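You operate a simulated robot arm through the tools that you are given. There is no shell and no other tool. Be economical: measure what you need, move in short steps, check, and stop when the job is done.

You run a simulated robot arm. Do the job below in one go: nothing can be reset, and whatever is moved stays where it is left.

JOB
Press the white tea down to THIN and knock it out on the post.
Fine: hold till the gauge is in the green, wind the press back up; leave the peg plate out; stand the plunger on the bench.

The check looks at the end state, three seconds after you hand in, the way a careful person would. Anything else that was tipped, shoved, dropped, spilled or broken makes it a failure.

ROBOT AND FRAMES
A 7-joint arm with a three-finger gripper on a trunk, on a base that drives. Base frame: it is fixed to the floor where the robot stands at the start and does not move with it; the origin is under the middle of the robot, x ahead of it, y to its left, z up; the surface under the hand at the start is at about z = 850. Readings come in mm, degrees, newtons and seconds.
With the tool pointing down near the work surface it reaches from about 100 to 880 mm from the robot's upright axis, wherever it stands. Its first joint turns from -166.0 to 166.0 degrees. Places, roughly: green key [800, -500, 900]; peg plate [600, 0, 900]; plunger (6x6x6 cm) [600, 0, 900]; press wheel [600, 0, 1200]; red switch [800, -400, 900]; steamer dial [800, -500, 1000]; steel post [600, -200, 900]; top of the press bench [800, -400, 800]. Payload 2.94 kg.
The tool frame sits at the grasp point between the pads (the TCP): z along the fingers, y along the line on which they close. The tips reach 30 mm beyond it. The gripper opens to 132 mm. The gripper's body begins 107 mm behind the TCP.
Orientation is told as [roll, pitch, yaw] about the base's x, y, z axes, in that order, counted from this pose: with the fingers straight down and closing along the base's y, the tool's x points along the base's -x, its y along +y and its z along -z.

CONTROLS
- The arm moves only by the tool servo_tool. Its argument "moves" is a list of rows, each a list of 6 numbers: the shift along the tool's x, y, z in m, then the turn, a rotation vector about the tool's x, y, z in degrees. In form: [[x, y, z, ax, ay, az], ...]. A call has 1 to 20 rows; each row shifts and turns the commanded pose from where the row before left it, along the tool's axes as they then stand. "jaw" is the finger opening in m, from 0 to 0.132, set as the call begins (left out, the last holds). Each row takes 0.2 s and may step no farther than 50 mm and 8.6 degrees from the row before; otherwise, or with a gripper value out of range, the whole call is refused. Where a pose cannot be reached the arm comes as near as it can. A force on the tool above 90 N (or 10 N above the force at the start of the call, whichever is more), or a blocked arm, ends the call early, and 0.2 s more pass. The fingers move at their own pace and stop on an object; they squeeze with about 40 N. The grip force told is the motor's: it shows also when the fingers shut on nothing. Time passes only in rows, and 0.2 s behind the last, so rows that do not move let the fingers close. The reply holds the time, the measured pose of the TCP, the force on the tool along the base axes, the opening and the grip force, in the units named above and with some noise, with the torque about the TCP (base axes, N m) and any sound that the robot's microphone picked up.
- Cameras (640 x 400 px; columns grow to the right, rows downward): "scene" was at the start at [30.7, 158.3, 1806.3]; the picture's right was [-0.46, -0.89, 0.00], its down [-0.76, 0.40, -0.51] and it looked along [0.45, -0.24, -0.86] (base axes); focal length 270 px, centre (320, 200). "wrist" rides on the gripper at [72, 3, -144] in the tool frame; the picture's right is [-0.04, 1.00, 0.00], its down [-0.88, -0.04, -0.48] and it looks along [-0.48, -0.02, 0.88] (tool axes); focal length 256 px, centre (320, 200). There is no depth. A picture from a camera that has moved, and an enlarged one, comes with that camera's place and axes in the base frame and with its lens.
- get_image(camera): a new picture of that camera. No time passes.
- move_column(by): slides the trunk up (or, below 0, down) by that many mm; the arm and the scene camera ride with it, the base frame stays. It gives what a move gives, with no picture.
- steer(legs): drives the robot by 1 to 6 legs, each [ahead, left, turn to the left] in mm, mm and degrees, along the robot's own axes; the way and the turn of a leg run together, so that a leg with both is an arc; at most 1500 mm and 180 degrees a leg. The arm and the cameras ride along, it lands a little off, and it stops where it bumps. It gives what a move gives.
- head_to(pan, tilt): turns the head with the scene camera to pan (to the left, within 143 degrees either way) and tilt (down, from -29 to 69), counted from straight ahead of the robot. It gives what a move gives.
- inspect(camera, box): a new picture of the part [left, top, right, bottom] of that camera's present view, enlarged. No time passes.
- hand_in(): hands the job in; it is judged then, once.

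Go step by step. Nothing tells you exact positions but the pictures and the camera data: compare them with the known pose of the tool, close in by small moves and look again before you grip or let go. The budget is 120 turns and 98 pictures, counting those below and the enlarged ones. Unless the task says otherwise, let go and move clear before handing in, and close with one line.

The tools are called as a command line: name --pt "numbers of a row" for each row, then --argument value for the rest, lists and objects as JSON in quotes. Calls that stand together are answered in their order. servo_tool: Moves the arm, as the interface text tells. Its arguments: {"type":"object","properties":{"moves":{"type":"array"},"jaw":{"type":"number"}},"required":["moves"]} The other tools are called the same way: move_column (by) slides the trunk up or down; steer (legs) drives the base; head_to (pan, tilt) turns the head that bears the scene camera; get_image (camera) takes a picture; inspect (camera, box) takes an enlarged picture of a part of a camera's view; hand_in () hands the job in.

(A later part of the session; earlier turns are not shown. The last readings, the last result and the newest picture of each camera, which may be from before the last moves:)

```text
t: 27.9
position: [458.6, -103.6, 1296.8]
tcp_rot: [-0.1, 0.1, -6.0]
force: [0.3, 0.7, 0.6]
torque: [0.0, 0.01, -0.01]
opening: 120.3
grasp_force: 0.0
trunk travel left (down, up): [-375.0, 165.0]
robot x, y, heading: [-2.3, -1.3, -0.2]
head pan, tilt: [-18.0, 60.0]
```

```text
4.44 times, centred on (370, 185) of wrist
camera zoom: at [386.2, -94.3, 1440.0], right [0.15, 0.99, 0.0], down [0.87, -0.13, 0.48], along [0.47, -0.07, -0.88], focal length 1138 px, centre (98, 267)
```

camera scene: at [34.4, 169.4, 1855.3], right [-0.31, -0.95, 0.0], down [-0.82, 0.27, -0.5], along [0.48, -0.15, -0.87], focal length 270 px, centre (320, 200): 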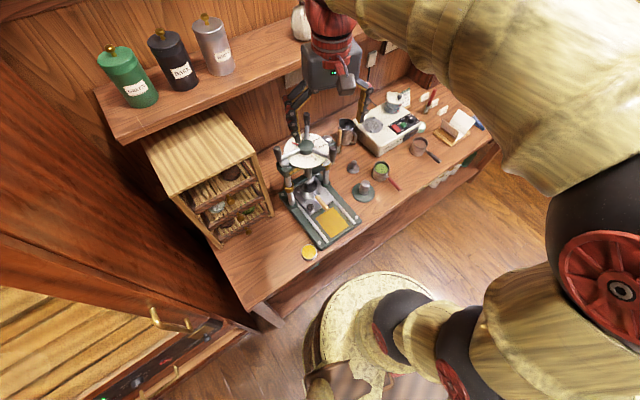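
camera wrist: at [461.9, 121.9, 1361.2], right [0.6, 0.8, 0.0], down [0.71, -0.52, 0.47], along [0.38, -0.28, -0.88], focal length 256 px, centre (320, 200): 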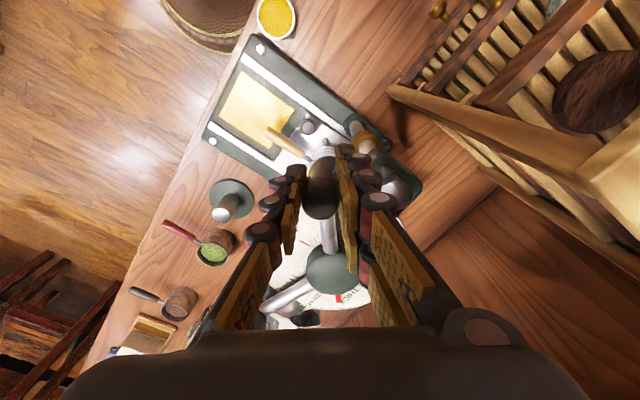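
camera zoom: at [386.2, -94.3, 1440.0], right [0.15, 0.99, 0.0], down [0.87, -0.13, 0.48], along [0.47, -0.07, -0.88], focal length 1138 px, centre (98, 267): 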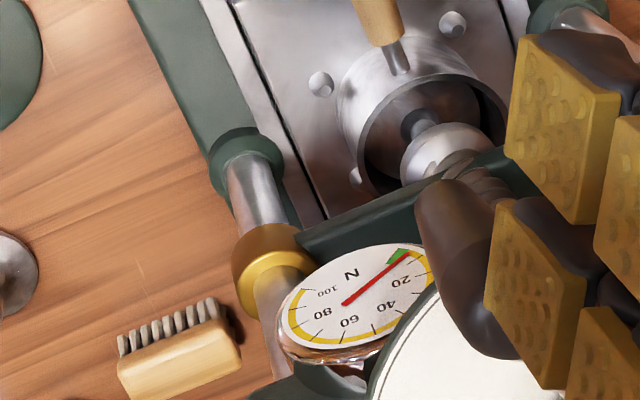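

inspect --camera "wrist" --box '[358, 188, 398, 222]'

```text
11.76 times, centred on (378, 205) of wrist
camera zoom: at [386.2, -94.3, 1440.0], right [0.15, 0.99, 0.0], down [0.87, -0.13, 0.48], along [0.47, -0.07, -0.88], focal length 3012 px, centre (-362, 141)
```

zoom: 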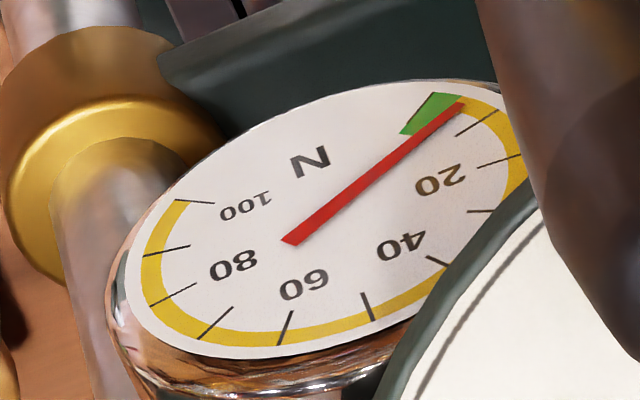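

Needle has relaxed to the edge of the green; wait a bit more.

servo_tool --pt "0 0 0 0 0 0" --pt "0 0 0 0 0 0" --pt "0 0 0 0 0 0" --pt "0 0 0 0 0 0" --pt "0 0 0 0 0 0" --pt "0 0 0 0 0 0" --pt "0 0 0 0 0 0" --pt "0 0 0 0 0 0" --pt "0 0 0 0 0 0" --pt "0 0 0 0 0 0"

inspect --camera "wrist" --box '[358, 188, 398, 222]'

```text
t: 30.1
position: [459.0, -103.8, 1296.3]
tcp_rot: [0.0, 0.0, -6.0]
force: [-0.3, -0.2, -0.7]
torque: [-0.01, 0.03, -0.04]
opening: 131.8
grasp_force: 0.0
trunk travel left (down, up): [-375.0, 165.0]
robot x, y, heading: [-1.9, 1.3, -0.3]
head pan, tilt: [-18.0, 60.0]
```

```text
11.76 times, centred on (378, 205) of wrist
camera zoom: at [386.2, -94.3, 1440.0], right [0.15, 0.99, 0.0], down [0.87, -0.13, 0.48], along [0.47, -0.07, -0.88], focal length 3012 px, centre (-362, 141)
```

zoom: 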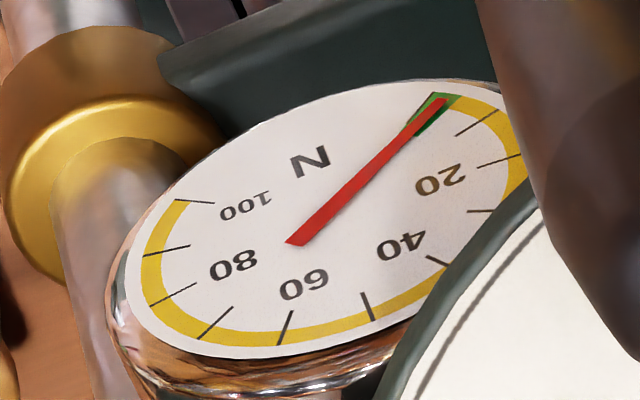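

Needle is well in the green. Now wind back up: return to the handle at [605, 128], yaw -90.

servo_tool --pt "0 0 0 0 0 8.4" --pt "0 0 0 0 0 8.4" --pt "0 0 0 0 0 8.4" --pt "0 0 0 0 0 8.4" --pt "0 0 0 0 0 8.4" --pt "0 0 0 0 0 8.4" --pt "0 0 0 0 0 8.4" --pt "0 0 0 0 0 8.4" --pt "0 0 0 0 0 8.4" --pt "0 0 0 0 0 8.4" --pt "0.0388 0.0243 0 0 0 0" --pt "0.0388 0.0243 0 0 0 0" --pt "0.0388 0.0243 0 0 0 0" --pt "0.0388 0.0243 0 0 0 0" --pt "0.0388 0.0243 0 0 0 0" --pt "0.0388 0.0243 0 0 0 0" --jaw 0.06

get_image --camera "wrist"

```text
t: 33.5
position: [607.5, 126.7, 1295.0]
tcp_rot: [-0.1, 0.0, -89.9]
force: [0.6, 0.9, -0.5]
torque: [-0.03, 0.06, 0.0]
opening: 60.3
grasp_force: 0.0
trunk travel left (down, up): [-375.0, 165.0]
robot x, y, heading: [1.6, -2.9, -0.1]
head pan, tilt: [-18.0, 60.0]
```

```text
51 pictures are left
camera wrist: at [610.6, 199.3, 1437.7], right [1.0, -0.04, 0.0], down [-0.04, -0.88, 0.48], along [-0.02, -0.48, -0.88], focal length 256 px, centre (320, 200)
```

wrist: 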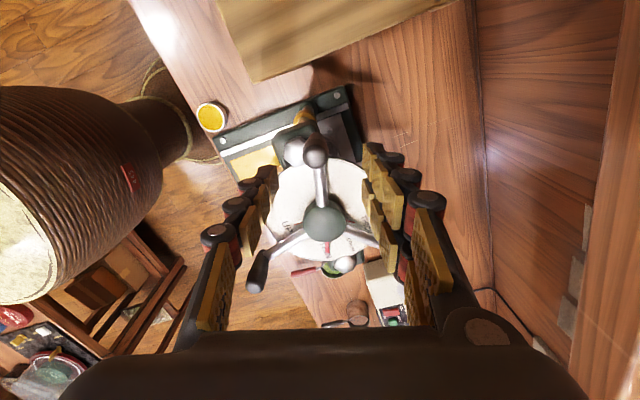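

servo_tool --pt "0.002 -0.004 0.041 0 0 0" --pt "0 0 0.041 0 0 0"

servo_tool --pt "0 0 0 0 0 0" --pt "0 0 0 0 0 0" --pt "0 0 0 0 0 0" --pt "0 0 0 0 0 0" --jaw 0.01

```text
t: 34.1
position: [604.3, 130.7, 1213.5]
tcp_rot: [-0.1, 0.0, -90.0]
force: [-1.0, -0.4, 0.2]
torque: [0.0, 0.02, 0.02]
opening: 60.3
grasp_force: 0.0
trunk travel left (down, up): [-375.0, 165.0]
robot x, y, heading: [2.7, -0.5, 0.1]
head pan, tilt: [-18.0, 60.0]
```

```text
t: 35.1
position: [603.8, 129.4, 1212.6]
tcp_rot: [0.0, 0.0, -90.1]
force: [-0.7, 0.6, -1.2]
torque: [0.04, -0.02, 0.01]
opening: 21.7
grasp_force: 27.2
trunk travel left (down, up): [-375.0, 165.0]
robot x, y, heading: [0.6, -0.8, -0.2]
head pan, tilt: [-18.0, 60.0]
```

servo_tool --pt "-0.0005 -0.0103 -0.0003 0 0 -6" --pt "-0.0005 -0.0103 -0.0003 0 0 -6" --pt "-0.0005 -0.0103 -0.0003 0 0 -6" --pt "-0.0005 -0.0103 -0.0003 0 0 -6" --pt "-0.0005 -0.0103 -0.0003 0 0 -6" --pt "-0.0005 -0.0103 -0.0003 0 0 -6" --pt "-0.0005 -0.0103 -0.0003 0 0 -6" --pt "-0.0005 -0.0103 -0.0003 0 0 -6" --pt "-0.0005 -0.0103 -0.0003 0 0 -6" --pt "-0.0005 -0.0103 -0.0003 0 0 -6"

servo_tool --pt "-0.0005 -0.0103 -0.0003 0 0 -6" --pt "-0.0005 -0.0103 -0.0003 0 0 -6" --pt "-0.0005 -0.0103 -0.0003 0 0 -6" --pt "-0.0005 -0.0103 -0.0003 0 0 -6" --pt "-0.0005 -0.0103 -0.0003 0 0 -6" --pt "-0.0005 -0.0103 -0.0003 0 0 -6" --pt "-0.0005 -0.0103 -0.0003 0 0 -6" --pt "-0.0005 -0.0103 -0.0003 0 0 -6" --pt "-0.0005 -0.0103 -0.0003 0 0 -6" --pt "-0.0005 -0.0103 -0.0003 0 0 -6"

```text
t: 37.3
position: [519.9, 83.0, 1218.1]
tcp_rot: [-0.1, 0.2, -29.9]
force: [17.2, -6.7, -30.7]
torque: [0.26, 0.18, -0.01]
opening: 21.8
grasp_force: 44.6
trunk travel left (down, up): [-375.0, 165.0]
robot x, y, heading: [-2.2, -1.3, 0.0]
head pan, tilt: [-18.0, 60.0]
```

```text
t: 39.5
position: [514.5, -15.9, 1220.2]
tcp_rot: [0.2, 0.3, 30.1]
force: [2.1, 1.8, -29.1]
torque: [-0.12, 0.31, -0.14]
opening: 21.9
grasp_force: 44.9
trunk travel left (down, up): [-375.0, 165.0]
robot x, y, heading: [0.1, 3.7, -0.2]
head pan, tilt: [-18.0, 60.0]
```

servo_tool --pt "-0.0005 -0.0103 0 0 0 -6" --pt "-0.0005 -0.0103 0 0 0 -6" --pt "-0.0005 -0.0103 0 0 0 -6" --pt "-0.0005 -0.0103 0 0 0 -6" --pt "-0.0005 -0.0103 0 0 0 -6" --pt "-0.0005 -0.0103 0 0 0 -6" --pt "-0.0005 -0.0103 0 0 0 -6"

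inspect --camera "scene" --box '[260, 100, 360, 210]'

```text
t: 41.1
position: [570.5, -65.3, 1223.2]
tcp_rot: [0.1, -0.1, 72.0]
force: [-11.1, -26.1, -30.7]
torque: [-0.41, 0.17, 0.12]
opening: 22.5
grasp_force: 45.2
trunk travel left (down, up): [-375.0, 165.0]
robot x, y, heading: [-0.5, 0.9, -0.0]
head pan, tilt: [-18.0, 60.0]
```

```text
3.64 times, centred on (310, 155) of scene
camera zoom: at [35.0, 164.5, 1855.7], right [-0.31, -0.95, 0.0], down [-0.82, 0.27, -0.5], along [0.47, -0.15, -0.87], focal length 982 px, centre (356, 364)
```

zoom: 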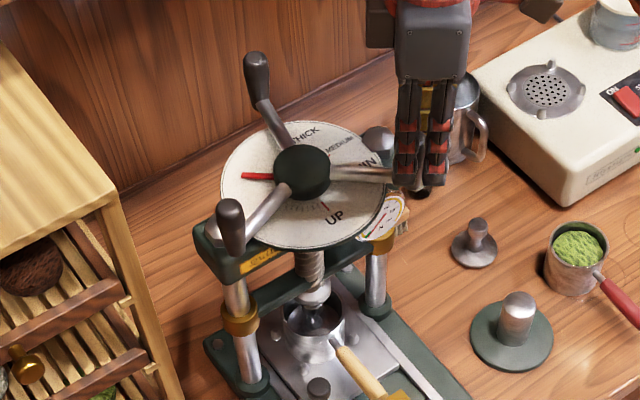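

Pointer is past half way; regrip the next handle (at ~[541, 105]).

servo_tool --pt "0 0 0 0 0 0" --pt "0 0 0 0 0 0" --pt "0 0 -0.04 0 0 0" --pt "0 0 -0.04 0 0 0" --pt "-0.0382 0.0202 0 0 0 0" --pt "-0.0382 0.0202 0 0 0 0" --pt "-0.0382 0.0202 0 0 0 0" --pt "-0.0382 0.0202 0 0 0 0" --jaw 0.06

servo_tool --pt "0 0 0 0 0 8.5" --pt "0 0 0 0 0 8.5" --pt "0 0 0 0 0 8.5" --pt "0 0 0 0 0 8.5" --pt "0 0 0 0 0 8.5" --pt "0 0 0 0 0 8.5" --pt "0 0 0 0 0 8.5" --pt "0 0 0 0 0 8.5" --pt "0 0 0 0 0 8.5" --pt "0 0 0 0 0 8.5" --pt "0 0 0 0 0 8.5" --pt "0 0 0 0 0 8.5" --pt "0 0 0 0 0 8.5" --pt "0 0 0 0 0 8.5"

get_image --camera "wrist"

```text
t: 42.9
position: [539.8, 108.1, 1298.5]
tcp_rot: [-0.1, 0.0, 72.0]
force: [0.1, 0.0, 0.8]
torque: [-0.02, 0.03, 0.03]
opening: 60.5
grasp_force: 0.1
trunk travel left (down, up): [-375.0, 165.0]
robot x, y, heading: [-0.6, -4.4, 0.2]
head pan, tilt: [-18.0, 60.0]
```

```text
t: 45.9
position: [539.5, 109.1, 1301.8]
tcp_rot: [-0.1, 0.0, -47.1]
force: [0.0, 0.0, -0.7]
torque: [-0.02, -0.01, 0.0]
opening: 60.0
grasp_force: 0.1
trunk travel left (down, up): [-375.0, 165.0]
robot x, y, heading: [-2.3, -0.2, -0.0]
head pan, tilt: [-18.0, 60.0]
```

```text
49 pictures are left
camera wrist: at [492.1, 163.3, 1445.0], right [0.76, 0.65, 0.0], down [0.57, -0.67, 0.48], along [0.31, -0.36, -0.88], focal length 256 px, centre (320, 200)
```

wrist: 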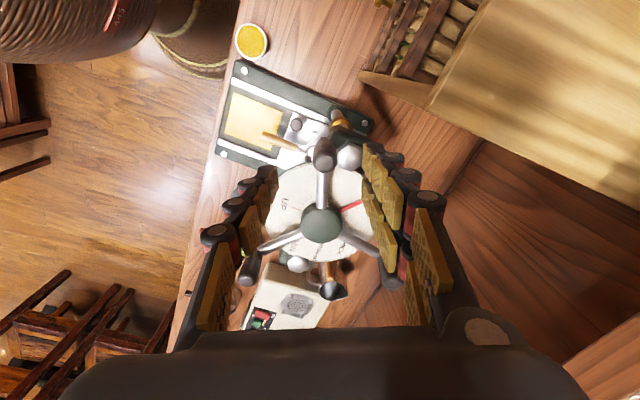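

Aligned. Descend, grip and rotate on.

servo_tool --pt "0 0.003 0.039 0 0 0" --pt "0 0 0.039 0 0 0"

servo_tool --pt "0 0 0 0 0 0" --pt "0 0 0 0 0 0" --pt "0 0 0 0 0 0" --pt "-0.0005 -0.0103 0 0 0 -6" --pt "-0.0005 -0.0103 0 0 0 -6" --pt "-0.0005 -0.0103 0 0 0 -6" --pt "-0.0005 -0.0103 0 0 0 -6" --pt "-0.0005 -0.0103 0 0 0 -6" --pt "-0.0005 -0.0103 0 0 0 -6" --pt "-0.0005 -0.0103 0 0 0 -6" --pt "-0.0005 -0.0103 0 0 0 -6" --pt "-0.0005 -0.0103 0 0 0 -6" --pt "-0.0005 -0.0103 0 0 0 -6" --jaw 0.01

servo_tool --pt "-0.0005 -0.0103 0 0 0 -6" --pt "-0.0005 -0.0103 0 0 0 -6" --pt "-0.0005 -0.0103 0 0 0 -6" --pt "-0.0005 -0.0103 0 0 0 -6" --pt "-0.0005 -0.0103 0 0 0 -6" --pt "-0.0005 -0.0103 0 0 0 -6" --pt "-0.0005 -0.0103 0 0 0 -6" --pt "-0.0005 -0.0103 0 0 0 -6" --pt "-0.0005 -0.0103 0 0 0 -6"

inspect --camera "scene" --box '[270, 110, 350, 230]'

```text
t: 46.5
position: [546.1, 112.5, 1225.7]
tcp_rot: [0.1, 0.0, -47.0]
force: [0.5, 0.2, 0.8]
torque: [-0.03, -0.01, 0.0]
opening: 60.4
grasp_force: 0.1
trunk travel left (down, up): [-375.0, 165.0]
robot x, y, heading: [-2.7, -2.3, 0.1]
head pan, tilt: [-18.0, 60.0]
```

```text
t: 49.3
position: [507.9, 14.9, 1224.5]
tcp_rot: [0.0, -0.1, 13.1]
force: [-25.9, -2.4, 22.7]
torque: [0.02, 0.36, -0.05]
opening: 22.5
grasp_force: 45.2
trunk travel left (down, up): [-375.0, 165.0]
robot x, y, heading: [2.2, 3.9, -0.1]
head pan, tilt: [-18.0, 60.0]
```

```text
t: 51.3
position: [570.0, -53.3, 1224.2]
tcp_rot: [-0.1, -0.2, 67.1]
force: [-2.8, 0.7, -2.5]
torque: [0.65, -0.06, 0.0]
opening: 22.2
grasp_force: 45.0
trunk travel left (down, up): [-375.0, 165.0]
robot x, y, heading: [-3.4, 2.5, 0.2]
head pan, tilt: [-18.0, 60.0]
```

```text
3.33 times, centred on (310, 170) of scene
camera zoom: at [34.0, 169.2, 1855.3], right [-0.31, -0.95, 0.0], down [-0.82, 0.27, -0.5], along [0.48, -0.15, -0.87], focal length 900 px, centre (353, 300)
```

zoom: 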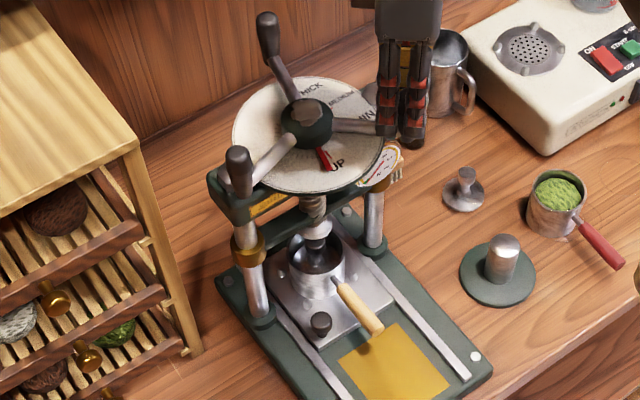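

inspect --camera "scene" --box '[285, 125, 345, 210]'

```text
4.71 times, centred on (315, 168) of scene
camera zoom: at [34.0, 169.2, 1855.3], right [-0.31, -0.95, 0.0], down [-0.82, 0.27, -0.5], along [0.48, -0.15, -0.87], focal length 1271 px, centre (344, 353)
```

zoom: 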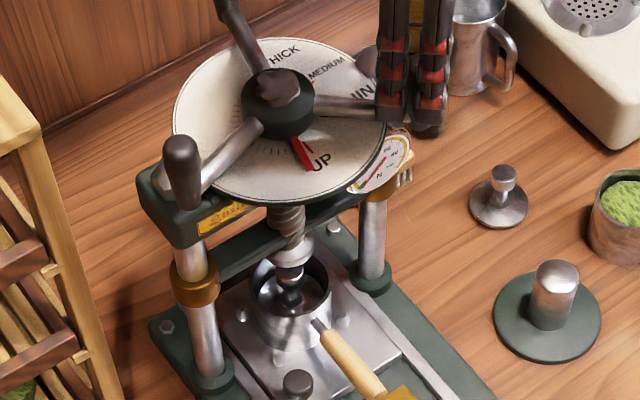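

servo_tool --pt "-0.0005 -0.0095 0 0 0 -5.5" --pt "-0.0005 -0.008 0 0 0 -5"

inspect --camera "scene" --box '[295, 130, 335, 200]'

```text
t: 51.9
position: [586.6, -59.8, 1224.4]
tcp_rot: [0.0, -0.1, 77.7]
force: [-4.6, 2.1, -1.5]
torque: [0.4, 0.07, 0.15]
opening: 21.9
grasp_force: 44.8
trunk travel left (down, up): [-375.0, 165.0]
robot x, y, heading: [2.6, -2.9, 0.1]
head pan, tilt: [-18.0, 60.0]
```

```text
5.71 times, centred on (315, 165) of scene
camera zoom: at [33.6, 169.3, 1855.3], right [-0.31, -0.95, 0.0], down [-0.82, 0.27, -0.5], along [0.48, -0.15, -0.87], focal length 1544 px, centre (349, 400)
```

zoom: 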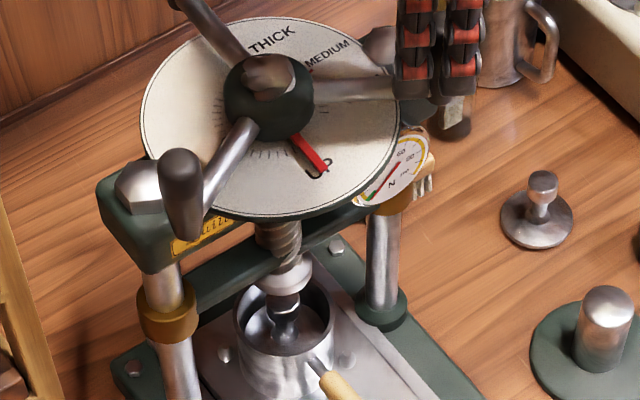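

Pointer is at UP. Release, back the arm off and lower the trunk for a side view.

servo_tool --pt "0 0 0 0 0 0" --pt "0 0 0 0 0 0" --pt "0 0 -0.04 0 0 0" --pt "0 0 -0.04 0 0 0" --pt "0.04 0.0267 0 0 0 0" --pt "0.04 0.0267 0 0 0 0" --pt "0.04 0.0267 0 0 0 0" --pt "0.04 0.0267 0 0 0 0" --pt "0.04 0.0267 0 0 0 0" --pt "0.04 0.0267 0 0 0 0" --pt "0.04 0.0267 0 0 0 0" --pt "0.04 0.0267 0 0 0 0" --jaw 0.07

servo_tool --pt "0 0 0 0 0 7.8" --pt "0 0 0 0 0 7.8" --pt "0 0 0 0 0 7.8" --pt "0 0 0 0 0 7.8" --pt "0 0 0 0 0 7.8" --pt "0 0 0 0 0 7.8" --pt "0 0 0 0 0 7.8" --pt "0 0 0 0 0 7.8" --pt "0 0 0 0 0 7.8" --pt "0 0 0 0 0 7.8"

move_column --by -230

head_to --pan -15 --tilt 48

inspect --camera "scene" --box '[240, 80, 440, 280]'

```text
t: 54.5
position: [306.9, -329.2, 1303.8]
tcp_rot: [0.0, 0.0, 77.5]
force: [-1.1, 0.4, 0.1]
torque: [0.04, -0.03, -0.01]
opening: 70.1
grasp_force: 0.0
trunk travel left (down, up): [-375.0, 165.0]
robot x, y, heading: [2.4, 2.5, 0.1]
head pan, tilt: [-18.0, 60.0]
```

```text
t: 56.7
position: [309.3, -323.1, 1303.9]
tcp_rot: [0.0, 0.0, -0.7]
force: [1.2, -0.3, -0.4]
torque: [-0.03, -0.01, -0.01]
opening: 69.8
grasp_force: 0.1
trunk travel left (down, up): [-375.0, 165.0]
robot x, y, heading: [2.3, -0.3, -0.0]
head pan, tilt: [-18.0, 60.0]
```

```text
t: 59.1
position: [309.3, -322.8, 1073.4]
tcp_rot: [0.0, 0.0, -0.6]
force: [0.0, 0.3, 0.3]
torque: [0.01, 0.01, -0.01]
opening: 69.8
grasp_force: 0.1
trunk travel left (down, up): [-145.0, 395.0]
robot x, y, heading: [1.2, -3.6, -0.1]
head pan, tilt: [-18.0, 60.0]
```

```text
t: 59.9
position: [308.8, -323.8, 1073.4]
tcp_rot: [0.1, -0.1, -0.5]
force: [-0.4, -0.9, 0.6]
torque: [-0.03, 0.0, 0.02]
opening: 70.1
grasp_force: 0.1
trunk travel left (down, up): [-145.0, 395.0]
robot x, y, heading: [-0.3, -1.4, -0.1]
head pan, tilt: [-15.0, 48.0]
```

```text
2.00 times, centred on (340, 180) of scene
camera zoom: at [46.8, 169.1, 1640.6], right [-0.26, -0.97, 0.0], down [-0.72, 0.19, -0.67], along [0.65, -0.17, -0.74], focal length 540 px, centre (280, 240)
```

zoom: 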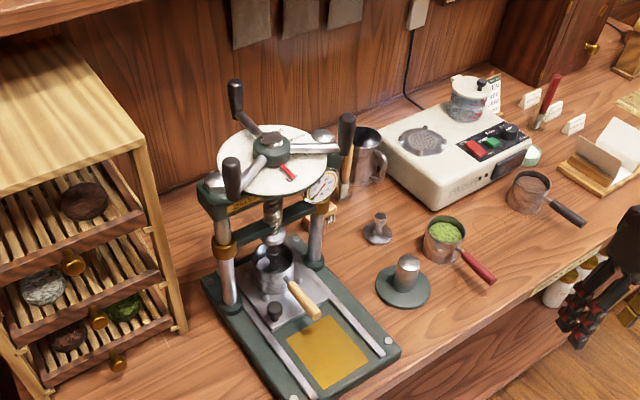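

inspect --camera "scene" --box '[285, 165, 365, 250]'

inspect --camera "scene" --box '[285, 110, 355, 180]'

```text
4.71 times, centred on (325, 208) of scene
camera zoom: at [46.8, 169.1, 1640.6], right [-0.26, -0.97, 0.0], down [-0.72, 0.19, -0.67], along [0.65, -0.17, -0.74], focal length 1271 px, centre (296, 165)
```

zoom: 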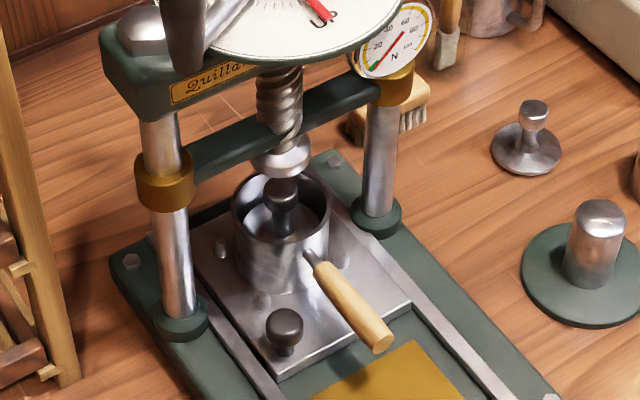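

```text
5.71 times, centred on (320, 145) of scene
camera zoom: at [46.8, 169.1, 1640.6], right [-0.26, -0.97, 0.0], down [-0.72, 0.19, -0.67], along [0.65, -0.17, -0.74], focal length 1544 px, centre (320, 514)
```

zoom: 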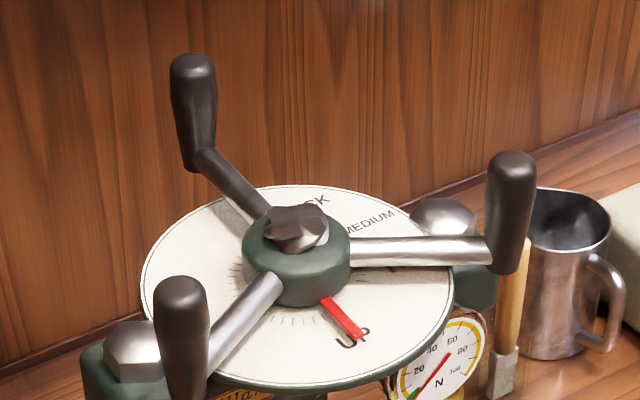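

The screw is clear of the plunger knob and the pointer at UP. Next, slide the peg plate out by its dark knob (~[561, 43, 890]); the wheel overhead means I need a tilted tool, so I'll position in front with yaw 20 and pitch 45.

servo_tool --pt "-0.016 0.0463 0 0 0 0" --pt "-0.016 0.0463 0 0 0 0" --pt "-0.016 0.0463 0 0 0 0" --pt "-0.016 0.0463 0 0 0 0" --pt "-0.016 0.0463 0 0 0 0" --pt "-0.016 0.0463 0 0 0 0" --pt "-0.016 0.0463 0 0 0 0" --pt "0 0 0 0 0 -6.67" --pt "0 0 0 0 0 -6.67" --pt "0 0 0 0 0 -6.67" --pt "0 0 0 0 -7.5 0" --pt "0 0 0 0 -7.5 0" --pt "0 0 0 0 -7.5 0" --pt "0 0 0 0 -7.5 0" --pt "0 0 0 0 -7.5 0" --pt "0 0 0 0 -7.5 0"

get_image --camera "wrist"

```text
t: 63.3
position: [422.6, 1.1, 1073.9]
tcp_rot: [0.0, -45.2, 19.5]
force: [0.7, -0.5, 0.2]
torque: [0.01, 0.03, 0.01]
opening: 69.8
grasp_force: 0.1
trunk travel left (down, up): [-145.0, 395.0]
robot x, y, heading: [0.3, -0.4, -0.0]
head pan, tilt: [-15.0, 48.0]
```

```text
42 pictures are left
camera wrist: at [277.4, -48.5, 1123.9], right [-0.3, 0.95, 0.03], down [0.28, 0.06, 0.96], along [0.91, 0.3, -0.28], focal length 256 px, centre (320, 200)
```

wrist: 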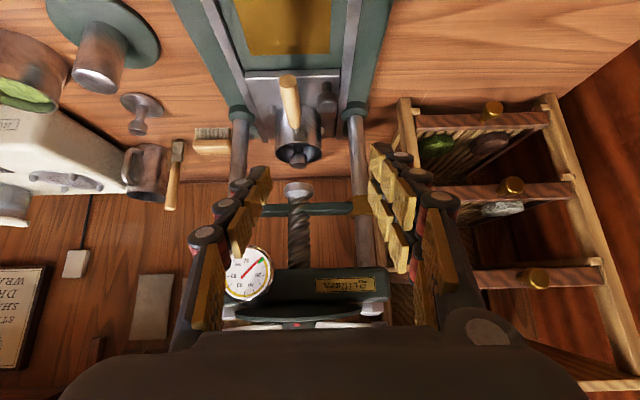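

Aligned with the rails. The knob head triangulates to ≈[532, 50, 918] and the plunger top to ≈[612, 30, 957]. Approach the knob to 70 mm short with a 42 mm opening and look.

servo_tool --pt "0.0081 0.0032 0.041 0 0 0" --pt "0.0081 0.0032 0.041 0 0 0" --pt "0.0081 0.0032 0.041 0 0 0" --jaw 0.042

get_image --camera "wrist"

inspect --camera "scene" --box '[275, 165, 365, 250]'

```text
t: 64.1
position: [485.4, 30.1, 973.9]
tcp_rot: [0.1, -45.0, 19.6]
force: [-0.2, 0.5, 0.0]
torque: [0.0, 0.0, 0.03]
opening: 41.8
grasp_force: 0.1
trunk travel left (down, up): [-145.0, 395.0]
robot x, y, heading: [3.0, -3.8, -0.3]
head pan, tilt: [-15.0, 48.0]
```

```text
41 pictures are left
camera wrist: at [341.0, -18.7, 1023.9], right [-0.3, 0.95, 0.03], down [0.28, 0.06, 0.96], along [0.91, 0.3, -0.29], focal length 256 px, centre (320, 200)
```

wrist: 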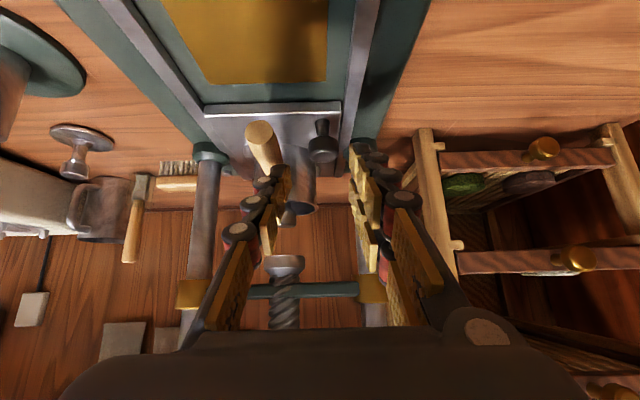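

```text
4.71 times, centred on (320, 208) of scene
camera zoom: at [46.6, 169.3, 1640.6], right [-0.26, -0.97, 0.0], down [-0.72, 0.19, -0.67], along [0.65, -0.17, -0.74], focal length 1271 px, centre (320, 165)
```

zoom: 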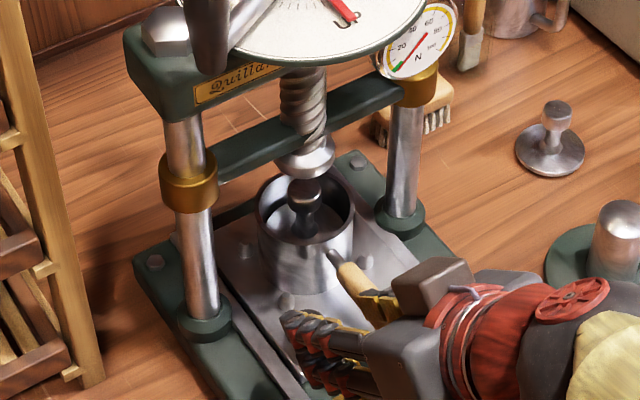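

Knob refined to ≈[538, 51, 909]; mould handle lies close on the right, so I narrow the jaw to 36 mm, bias 3 mm left and go in.

servo_tool --pt "0.004 0.0056 0 0 0 0" --pt "0 0 0.03 0 0 0" --pt "0 0 0.025 0 0 0" --jaw 0.036

get_image --camera "wrist"

```text
t: 64.9
position: [519.9, 47.8, 929.6]
tcp_rot: [0.0, -45.0, 19.5]
force: [-0.7, -0.4, 0.6]
torque: [0.01, 0.02, 0.04]
opening: 35.9
grasp_force: 0.0
trunk travel left (down, up): [-145.0, 395.0]
robot x, y, heading: [0.4, -1.5, 0.2]
head pan, tilt: [-15.0, 48.0]
```

```text
39 pictures are left
camera wrist: at [373.7, -1.1, 980.6], right [-0.3, 0.95, 0.03], down [0.28, 0.06, 0.96], along [0.91, 0.3, -0.29], focal length 256 px, centre (320, 200)
```

wrist: 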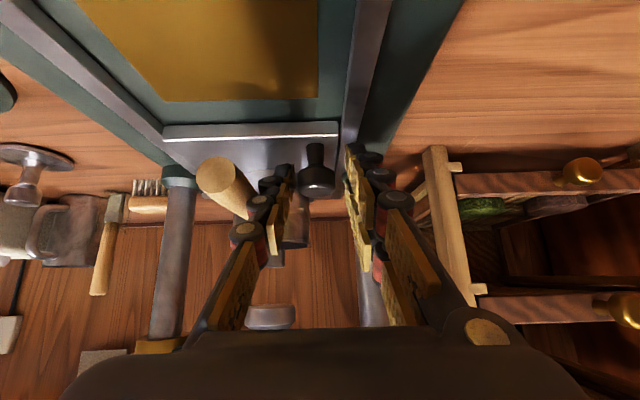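

servo_tool --pt "0 -0.001 0.014 0 0 0" --pt "0 0 0 0 0 0"

servo_tool --pt "0 0 0 0 0 0" --pt "0 0 0 0 0 0" --pt "0 0 0 0 0 0" --jaw 0.005

get_image --camera "wrist"

```text
t: 65.5
position: [529.4, 49.2, 923.9]
tcp_rot: [0.0, -45.5, 19.6]
force: [-9.0, 0.1, 26.4]
torque: [0.6, 0.4, 0.33]
opening: 37.2
grasp_force: 0.8
trunk travel left (down, up): [-145.0, 395.0]
robot x, y, heading: [0.5, 2.4, 0.4]
head pan, tilt: [-15.0, 48.0]
```

```text
t: 66.3
position: [528.6, 52.3, 923.8]
tcp_rot: [-0.2, -45.3, 19.7]
force: [-5.6, 12.7, 42.7]
torque: [1.58, 0.35, 0.18]
opening: 31.0
grasp_force: 19.4
trunk travel left (down, up): [-145.0, 395.0]
robot x, y, heading: [-0.2, -1.8, 0.1]
head pan, tilt: [-15.0, 48.0]
```

```text
38 pictures are left
camera wrist: at [382.2, 2.7, 973.2], right [-0.31, 0.95, 0.03], down [0.27, 0.06, 0.96], along [0.91, 0.3, -0.28], focal length 256 px, centre (320, 200)
```

wrist: 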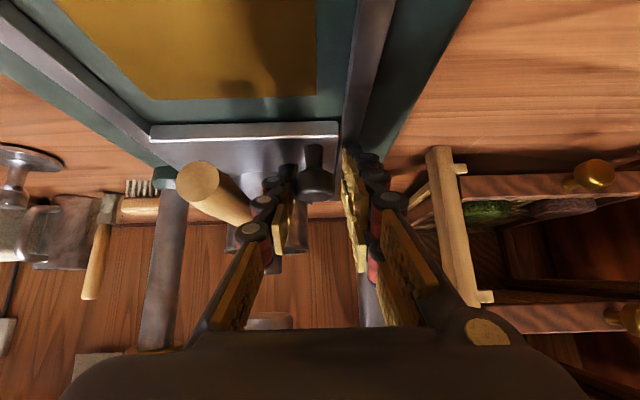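

Tips are touching the plate. Lift a few mm, then close.

servo_tool --pt "-0.0053 -0.002 -0.0053 0 0 0" --pt "0 0 0 0 0 0" --pt "0 0 0 0 0 0" --pt "0 0 0 0 0 0"

inspect --camera "wrist" --box '[240, 120, 400, 260]'

```text
t: 67.3
position: [526.7, 49.0, 924.0]
tcp_rot: [0.1, -44.7, 19.5]
force: [-3.5, 15.3, 2.2]
torque: [1.4, 0.51, 0.27]
opening: 27.5
grasp_force: 45.1
trunk travel left (down, up): [-145.0, 395.0]
robot x, y, heading: [0.1, -3.0, 0.1]
head pan, tilt: [-15.0, 48.0]
```

```text
2.86 times, centred on (320, 190) of wrist
camera zoom: at [382.2, 0.9, 975.1], right [-0.31, 0.95, 0.03], down [0.29, 0.06, 0.96], along [0.91, 0.3, -0.29], focal length 731 px, centre (320, 229)
```

zoom: 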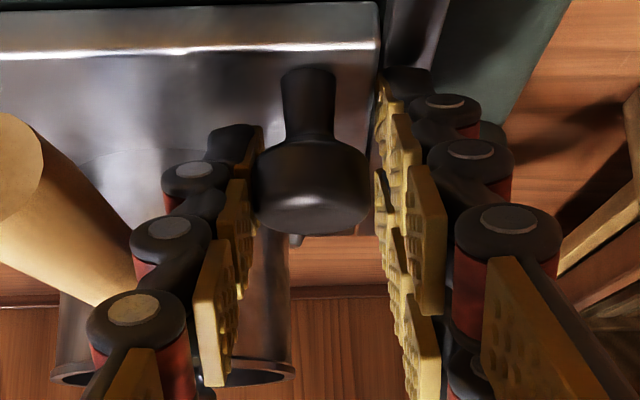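

Gripped (27.5 mm, 45 N). Pull the plate straight out along the rails gently.

servo_tool --pt "0.0057 0 -0.0057 0 0 0" --pt "0.0057 0 -0.0057 0 0 0" --pt "0.0057 0 -0.0057 0 0 0" --pt "0.0057 0 -0.0057 0 0 0" --pt "0.0057 0 -0.0057 0 0 0"

inspect --camera "scene" --box '[265, 150, 375, 260]'

```text
t: 68.5
position: [488.6, 37.2, 924.8]
tcp_rot: [0.0, -44.8, 19.6]
force: [-9.6, 27.3, -7.1]
torque: [1.54, 0.23, 0.23]
opening: 27.6
grasp_force: 44.6
trunk travel left (down, up): [-145.0, 395.0]
robot x, y, heading: [-0.5, 0.1, -0.1]
head pan, tilt: [-15.0, 48.0]
```

```text
3.64 times, centred on (320, 205) of scene
camera zoom: at [46.1, 172.0, 1640.3], right [-0.26, -0.97, 0.0], down [-0.72, 0.19, -0.67], along [0.65, -0.17, -0.74], focal length 982 px, centre (320, 182)
```

zoom: 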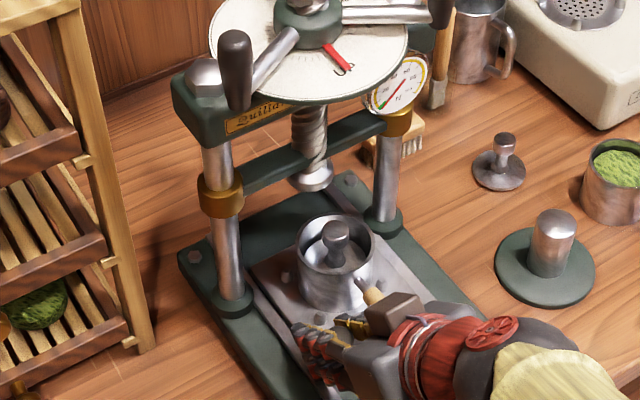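

It slides well. Continue until the stop.

servo_tool --pt "0.0057 0.001 -0.0057 0 0 0" --pt "0.0057 0.001 -0.0057 0 0 0" --pt "0.0057 0.0005 -0.0057 0 0 0" --pt "0.0057 0.0005 -0.0057 0 0 0" --pt "0.0057 0.0005 -0.0057 0 0 0"

inspect --camera "scene" --box '[245, 150, 375, 290]'

```text
t: 69.7
position: [451.4, 25.3, 924.5]
tcp_rot: [0.0, -44.8, 19.3]
force: [-2.8, 4.7, -22.8]
torque: [0.91, 0.23, 0.22]
opening: 27.7
grasp_force: 44.9
trunk travel left (down, up): [-145.0, 395.0]
robot x, y, heading: [-1.2, -0.7, 0.1]
head pan, tilt: [-15.0, 48.0]
```

```text
2.86 times, centred on (310, 220) of scene
camera zoom: at [47.9, 169.4, 1640.4], right [-0.26, -0.97, 0.0], down [-0.72, 0.19, -0.67], along [0.65, -0.17, -0.74], focal length 772 px, centre (349, 143)
```

zoom: 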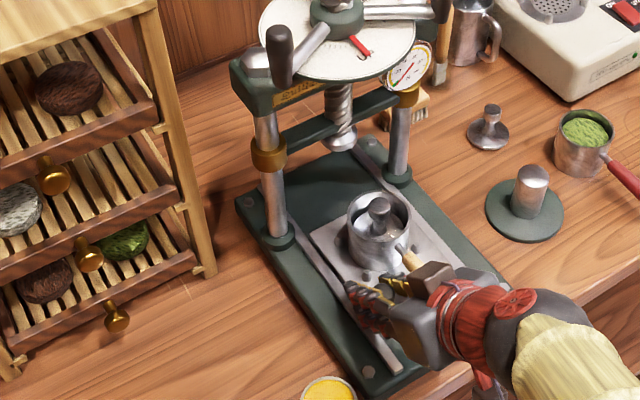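

servo_tool --pt "0.007 0.0004 -0.0043 0 0 0" --pt "0.0064 0.0004 -0.005 0 0 0" --pt "0.0057 0.0004 -0.0057 0 0 0" --pt "0.0057 0.0004 -0.0057 0 0 0"

inspect --camera "scene" --box '[245, 150, 375, 290]'

```text
t: 70.7
position: [421.8, 15.0, 924.6]
tcp_rot: [-0.2, -45.3, 19.4]
force: [3.5, -15.4, 1.7]
torque: [0.62, 0.19, 0.11]
opening: 28.0
grasp_force: 44.6
trunk travel left (down, up): [-145.0, 395.0]
robot x, y, heading: [3.2, 1.9, 0.0]
head pan, tilt: [-15.0, 48.0]
```

```text
2.86 times, centred on (310, 220) of scene
camera zoom: at [47.2, 167.6, 1640.9], right [-0.26, -0.97, 0.0], down [-0.72, 0.19, -0.67], along [0.65, -0.17, -0.74], focal length 772 px, centre (349, 143)
```

zoom: 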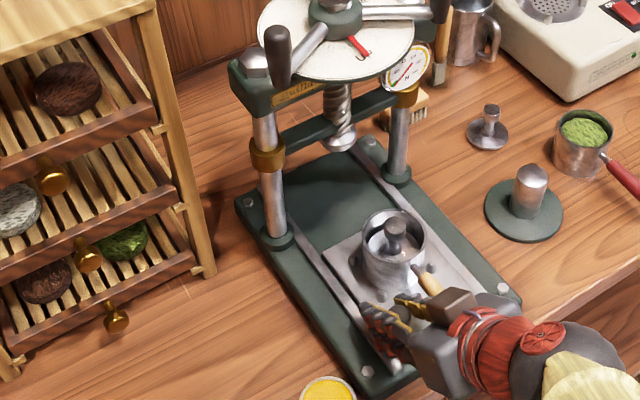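

servo_tool --pt "0.0043 0 -0.0043 0 0 0" --pt "0.0043 0 -0.0043 0 0 0" --pt "0 0 0 0 0 0"

```text
t: 71.5
position: [413.1, 11.7, 925.0]
tcp_rot: [-0.1, -45.1, 19.4]
force: [41.2, -3.0, 7.1]
torque: [0.94, -0.53, -0.17]
opening: 28.2
grasp_force: 45.1
trunk travel left (down, up): [-145.0, 395.0]
robot x, y, heading: [3.3, -2.4, 0.0]
head pan, tilt: [-15.0, 48.0]
```

The plate hit its stop (41 N). Release the knob and back off along the approach line.

servo_tool --pt "-0.001 0 0.001 0 0 0" --pt "0 0 0 0 0 0" --pt "0 0 0 0 0 0" --pt "0 0 -0.02 0 0 0" --pt "0 0 -0.03 0 0 0" --pt "0 0 -0.04 0 0 0" --pt "0 0 -0.04 0 0 0" --jaw 0.04

servo_tool --pt "-0.03 0 -0.03 0 0 0" --pt "-0.03 0 -0.03 0 0 0" --pt "0 0 0 0 7.5 0" --pt "0 0 0 0 7.5 0" --pt "0 0 0 0 7.5 0" --pt "0 0 0 0 7.5 0"

get_image --camera "wrist"

inspect --camera "scene" --box '[265, 150, 415, 290]'

```text
t: 73.1
position: [323.5, -16.6, 1013.0]
tcp_rot: [-0.1, -45.0, 19.5]
force: [0.3, -0.9, 0.6]
torque: [0.02, 0.02, 0.04]
opening: 39.8
grasp_force: 0.1
trunk travel left (down, up): [-145.0, 395.0]
robot x, y, heading: [0.7, 0.7, -0.0]
head pan, tilt: [-15.0, 48.0]
```

```text
t: 74.5
position: [322.6, -16.8, 1098.9]
tcp_rot: [0.0, -14.9, 19.4]
force: [0.1, 1.3, 0.4]
torque: [0.0, -0.05, -0.02]
opening: 39.8
grasp_force: 0.0
trunk travel left (down, up): [-145.0, 395.0]
robot x, y, heading: [3.8, 1.1, -0.3]
head pan, tilt: [-15.0, 48.0]
```

```text
33 pictures are left
camera wrist: at [220.5, -50.8, 1218.7], right [-0.29, 0.96, 0.01], down [0.7, 0.21, 0.69], along [0.65, 0.21, -0.73], focal length 256 px, centre (320, 200)
```

wrist: 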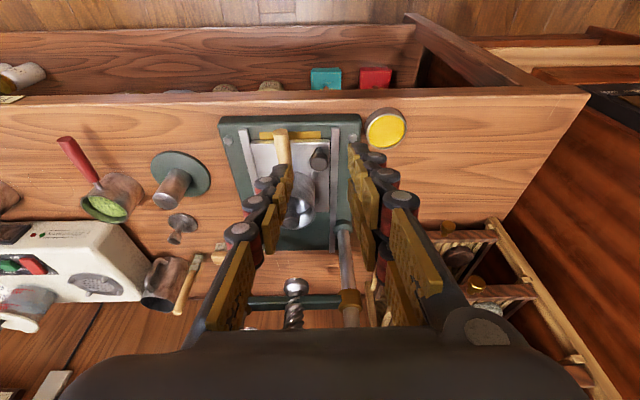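

```text
2.86 times, centred on (340, 220) of scene
camera zoom: at [46.9, 169.4, 1640.6], right [-0.26, -0.97, 0.0], down [-0.72, 0.19, -0.67], along [0.65, -0.17, -0.74], focal length 772 px, centre (263, 143)
```

zoom: 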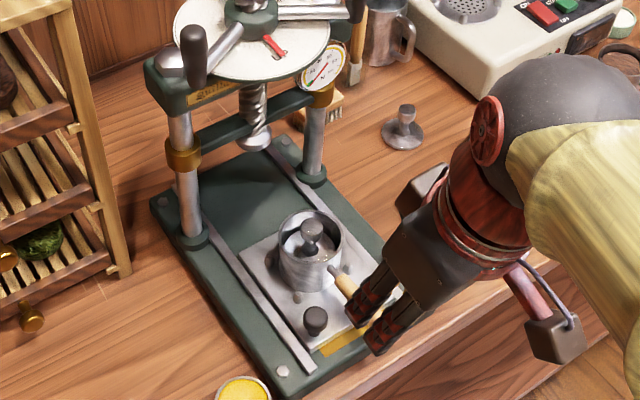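

Plate is fully out; plunger knob top is ≈[508, -8, 955]. Approach it with a 30° tilt (to clear the dial) to 70 mm short.

servo_tool --pt "0 0 0 0 -7.5 0" --pt "0 0 0 0 -7.5 0" --pt "-0.0209 -0.0132 0.034 0 0 0" --pt "-0.0209 -0.0132 0.034 0 0 0" --pt "-0.0209 -0.0132 0.034 0 0 0" --pt "-0.0209 -0.0132 0.034 0 0 0"

get_image --camera "wrist"

```text
t: 75.9
position: [474.5, -20.6, 1021.8]
tcp_rot: [-0.1, -30.0, 19.6]
force: [-0.6, 0.1, 0.5]
torque: [0.01, -0.01, -0.02]
opening: 40.0
grasp_force: 0.0
trunk travel left (down, up): [-145.0, 395.0]
robot x, y, heading: [1.8, -2.5, 0.1]
head pan, tilt: [-15.0, 48.0]
```

```text
31 pictures are left
camera wrist: at [345.5, -63.1, 1109.8], right [-0.3, 0.95, 0.02], down [0.51, 0.14, 0.85], along [0.81, 0.26, -0.52], focal length 256 px, centre (320, 200)
```

wrist: 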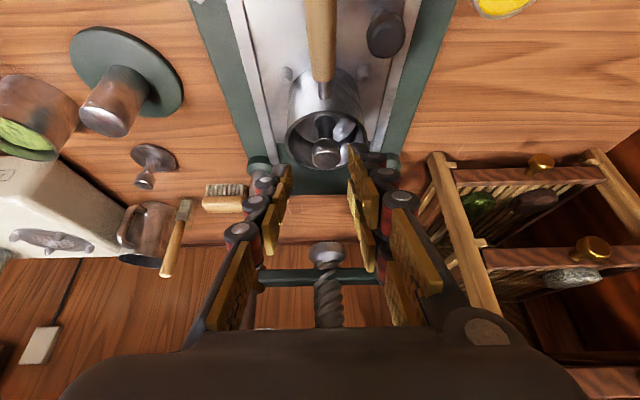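

servo_tool --pt "0.002 0.006 0.04 0 0 0"

inspect --camera "wrist" --box '[240, 110, 400, 230]'

inspect --camera "scene" --box '[275, 150, 385, 260]'

```text
t: 76.3
position: [488.6, -6.7, 990.6]
tcp_rot: [-0.2, -30.2, 19.5]
force: [-0.4, 0.3, 9.8]
torque: [0.22, 0.05, -0.02]
opening: 39.7
grasp_force: 0.1
trunk travel left (down, up): [-145.0, 395.0]
robot x, y, heading: [0.7, -0.6, 0.1]
head pan, tilt: [-15.0, 48.0]
```

```text
3.33 times, centred on (320, 170) of wrist
camera zoom: at [359.6, -49.5, 1077.6], right [-0.3, 0.95, 0.02], down [0.5, 0.14, 0.85], along [0.81, 0.26, -0.52], focal length 853 px, centre (320, 300)
```

zoom: 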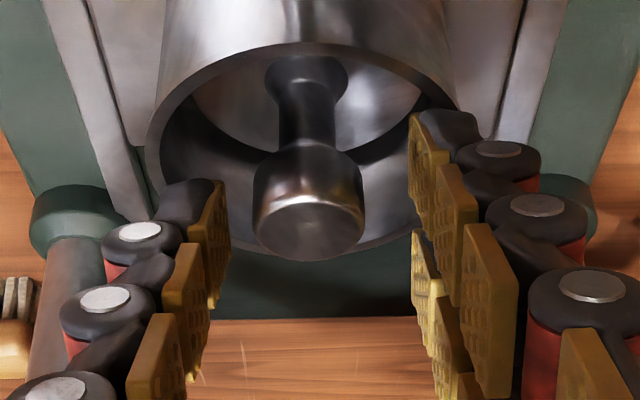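

```text
3.64 times, centred on (330, 205) of scene
camera zoom: at [45.4, 169.5, 1640.8], right [-0.26, -0.97, 0.0], down [-0.72, 0.19, -0.67], along [0.65, -0.17, -0.74], focal length 982 px, centre (284, 182)
```

zoom: 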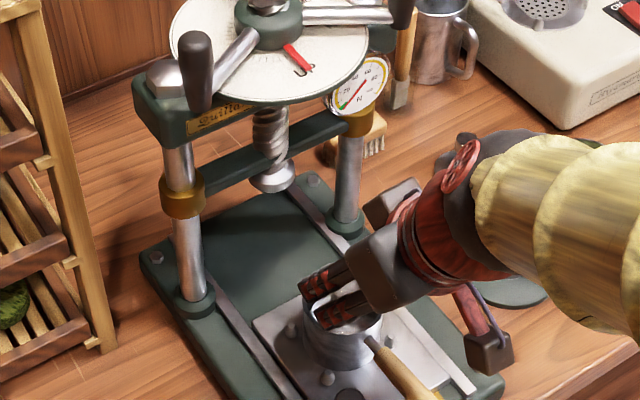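

Light contact: a fingertip touches the mould rim. Back up a little, narrow the jaw to 32 mm, then go in.

servo_tool --pt "0 -0.002 -0.012 0 0 0" --pt "0 0 0 0 0 0" --pt "0 0 0.01 0 0 0" --pt "0 0 0.01 0 0 0" --jaw 0.031

inspect --camera "wrist" --box '[240, 110, 400, 230]'

```text
t: 77.3
position: [494.7, -8.2, 981.3]
tcp_rot: [0.0, -30.0, 19.5]
force: [-0.3, -0.1, 0.1]
torque: [-0.01, 0.02, 0.0]
opening: 31.2
grasp_force: 0.0
trunk travel left (down, up): [-145.0, 395.0]
robot x, y, heading: [3.6, -0.2, 0.1]
head pan, tilt: [-15.0, 48.0]
```

```text
3.33 times, centred on (320, 170) of wrist
camera zoom: at [364.9, -50.4, 1069.6], right [-0.3, 0.95, 0.02], down [0.51, 0.14, 0.85], along [0.81, 0.26, -0.52], focal length 853 px, centre (320, 300)
```

zoom: 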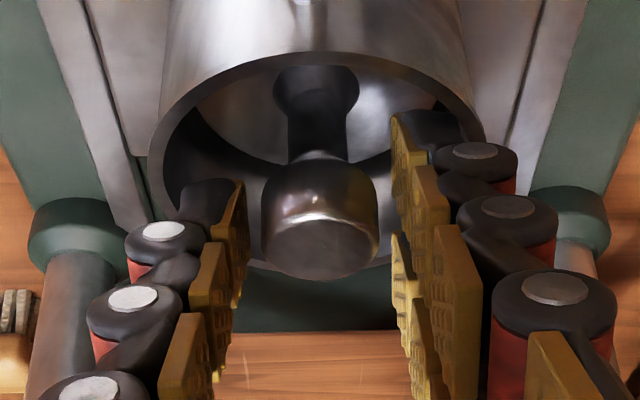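

Centred and clear. A few mm more and close.

servo_tool --pt "0 0 0.006 0 0 0"

servo_tool --pt "0 0 0 0 0 0" --pt "0 0 0 0 0 0" --pt "0 0 0 0 0 0" --jaw 0.005

```text
t: 77.7
position: [495.5, -7.0, 976.1]
tcp_rot: [0.1, -30.0, 19.5]
force: [0.9, -0.2, -0.4]
torque: [-0.01, -0.01, -0.02]
opening: 30.9
grasp_force: 0.1
trunk travel left (down, up): [-145.0, 395.0]
robot x, y, heading: [3.8, 4.8, -0.2]
head pan, tilt: [-15.0, 48.0]
```

```text
t: 78.5
position: [496.3, -7.8, 976.9]
tcp_rot: [0.0, -30.0, 19.5]
force: [-0.1, 0.6, -0.9]
torque: [-0.01, -0.01, -0.02]
opening: 22.5
grasp_force: 38.6
trunk travel left (down, up): [-145.0, 395.0]
robot x, y, heading: [1.3, 3.4, -0.2]
head pan, tilt: [-15.0, 48.0]
```

Plunger gripped. Lift straight up slowly.

servo_tool --pt "-0.005 0 -0.00866 0 0 0" --pt "-0.005 0 -0.00866 0 0 0" --pt "-0.005 0 -0.00866 0 0 0" --pt "-0.005 0 -0.00866 0 0 0" --pt "-0.01 0 -0.0173 0 0 0" --pt "-0.01 0 -0.0173 0 0 0" --pt "-0.005 0 -0.00866 0 0 0"

inspect --camera "scene" --box '[275, 140, 455, 260]'

inspect --camera "wrist" --box '[160, 0, 480, 240]'

```text
t: 80.1
position: [495.3, -9.2, 1063.8]
tcp_rot: [0.0, -29.9, 19.6]
force: [0.3, -0.3, -0.8]
torque: [0.02, -0.01, -0.01]
opening: 22.6
grasp_force: 39.8
trunk travel left (down, up): [-145.0, 395.0]
robot x, y, heading: [-2.2, 0.5, -0.0]
head pan, tilt: [-15.0, 48.0]
```

```text
3.33 times, centred on (365, 200) of scene
camera zoom: at [46.9, 169.3, 1640.6], right [-0.26, -0.97, 0.0], down [-0.72, 0.19, -0.67], along [0.65, -0.17, -0.74], focal length 900 px, centre (170, 200)
```

zoom: 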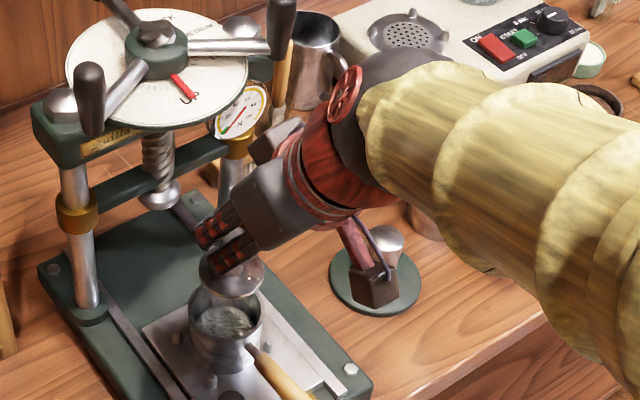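

```text
1.67 times, centred on (320, 120) of wrist
camera zoom: at [366.6, -50.9, 1152.4], right [-0.3, 0.95, 0.02], down [0.51, 0.14, 0.85], along [0.81, 0.26, -0.52], focal length 427 px, centre (320, 333)
```

zoom: 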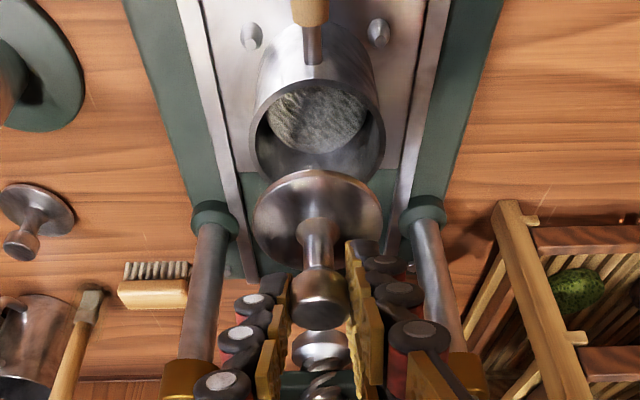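

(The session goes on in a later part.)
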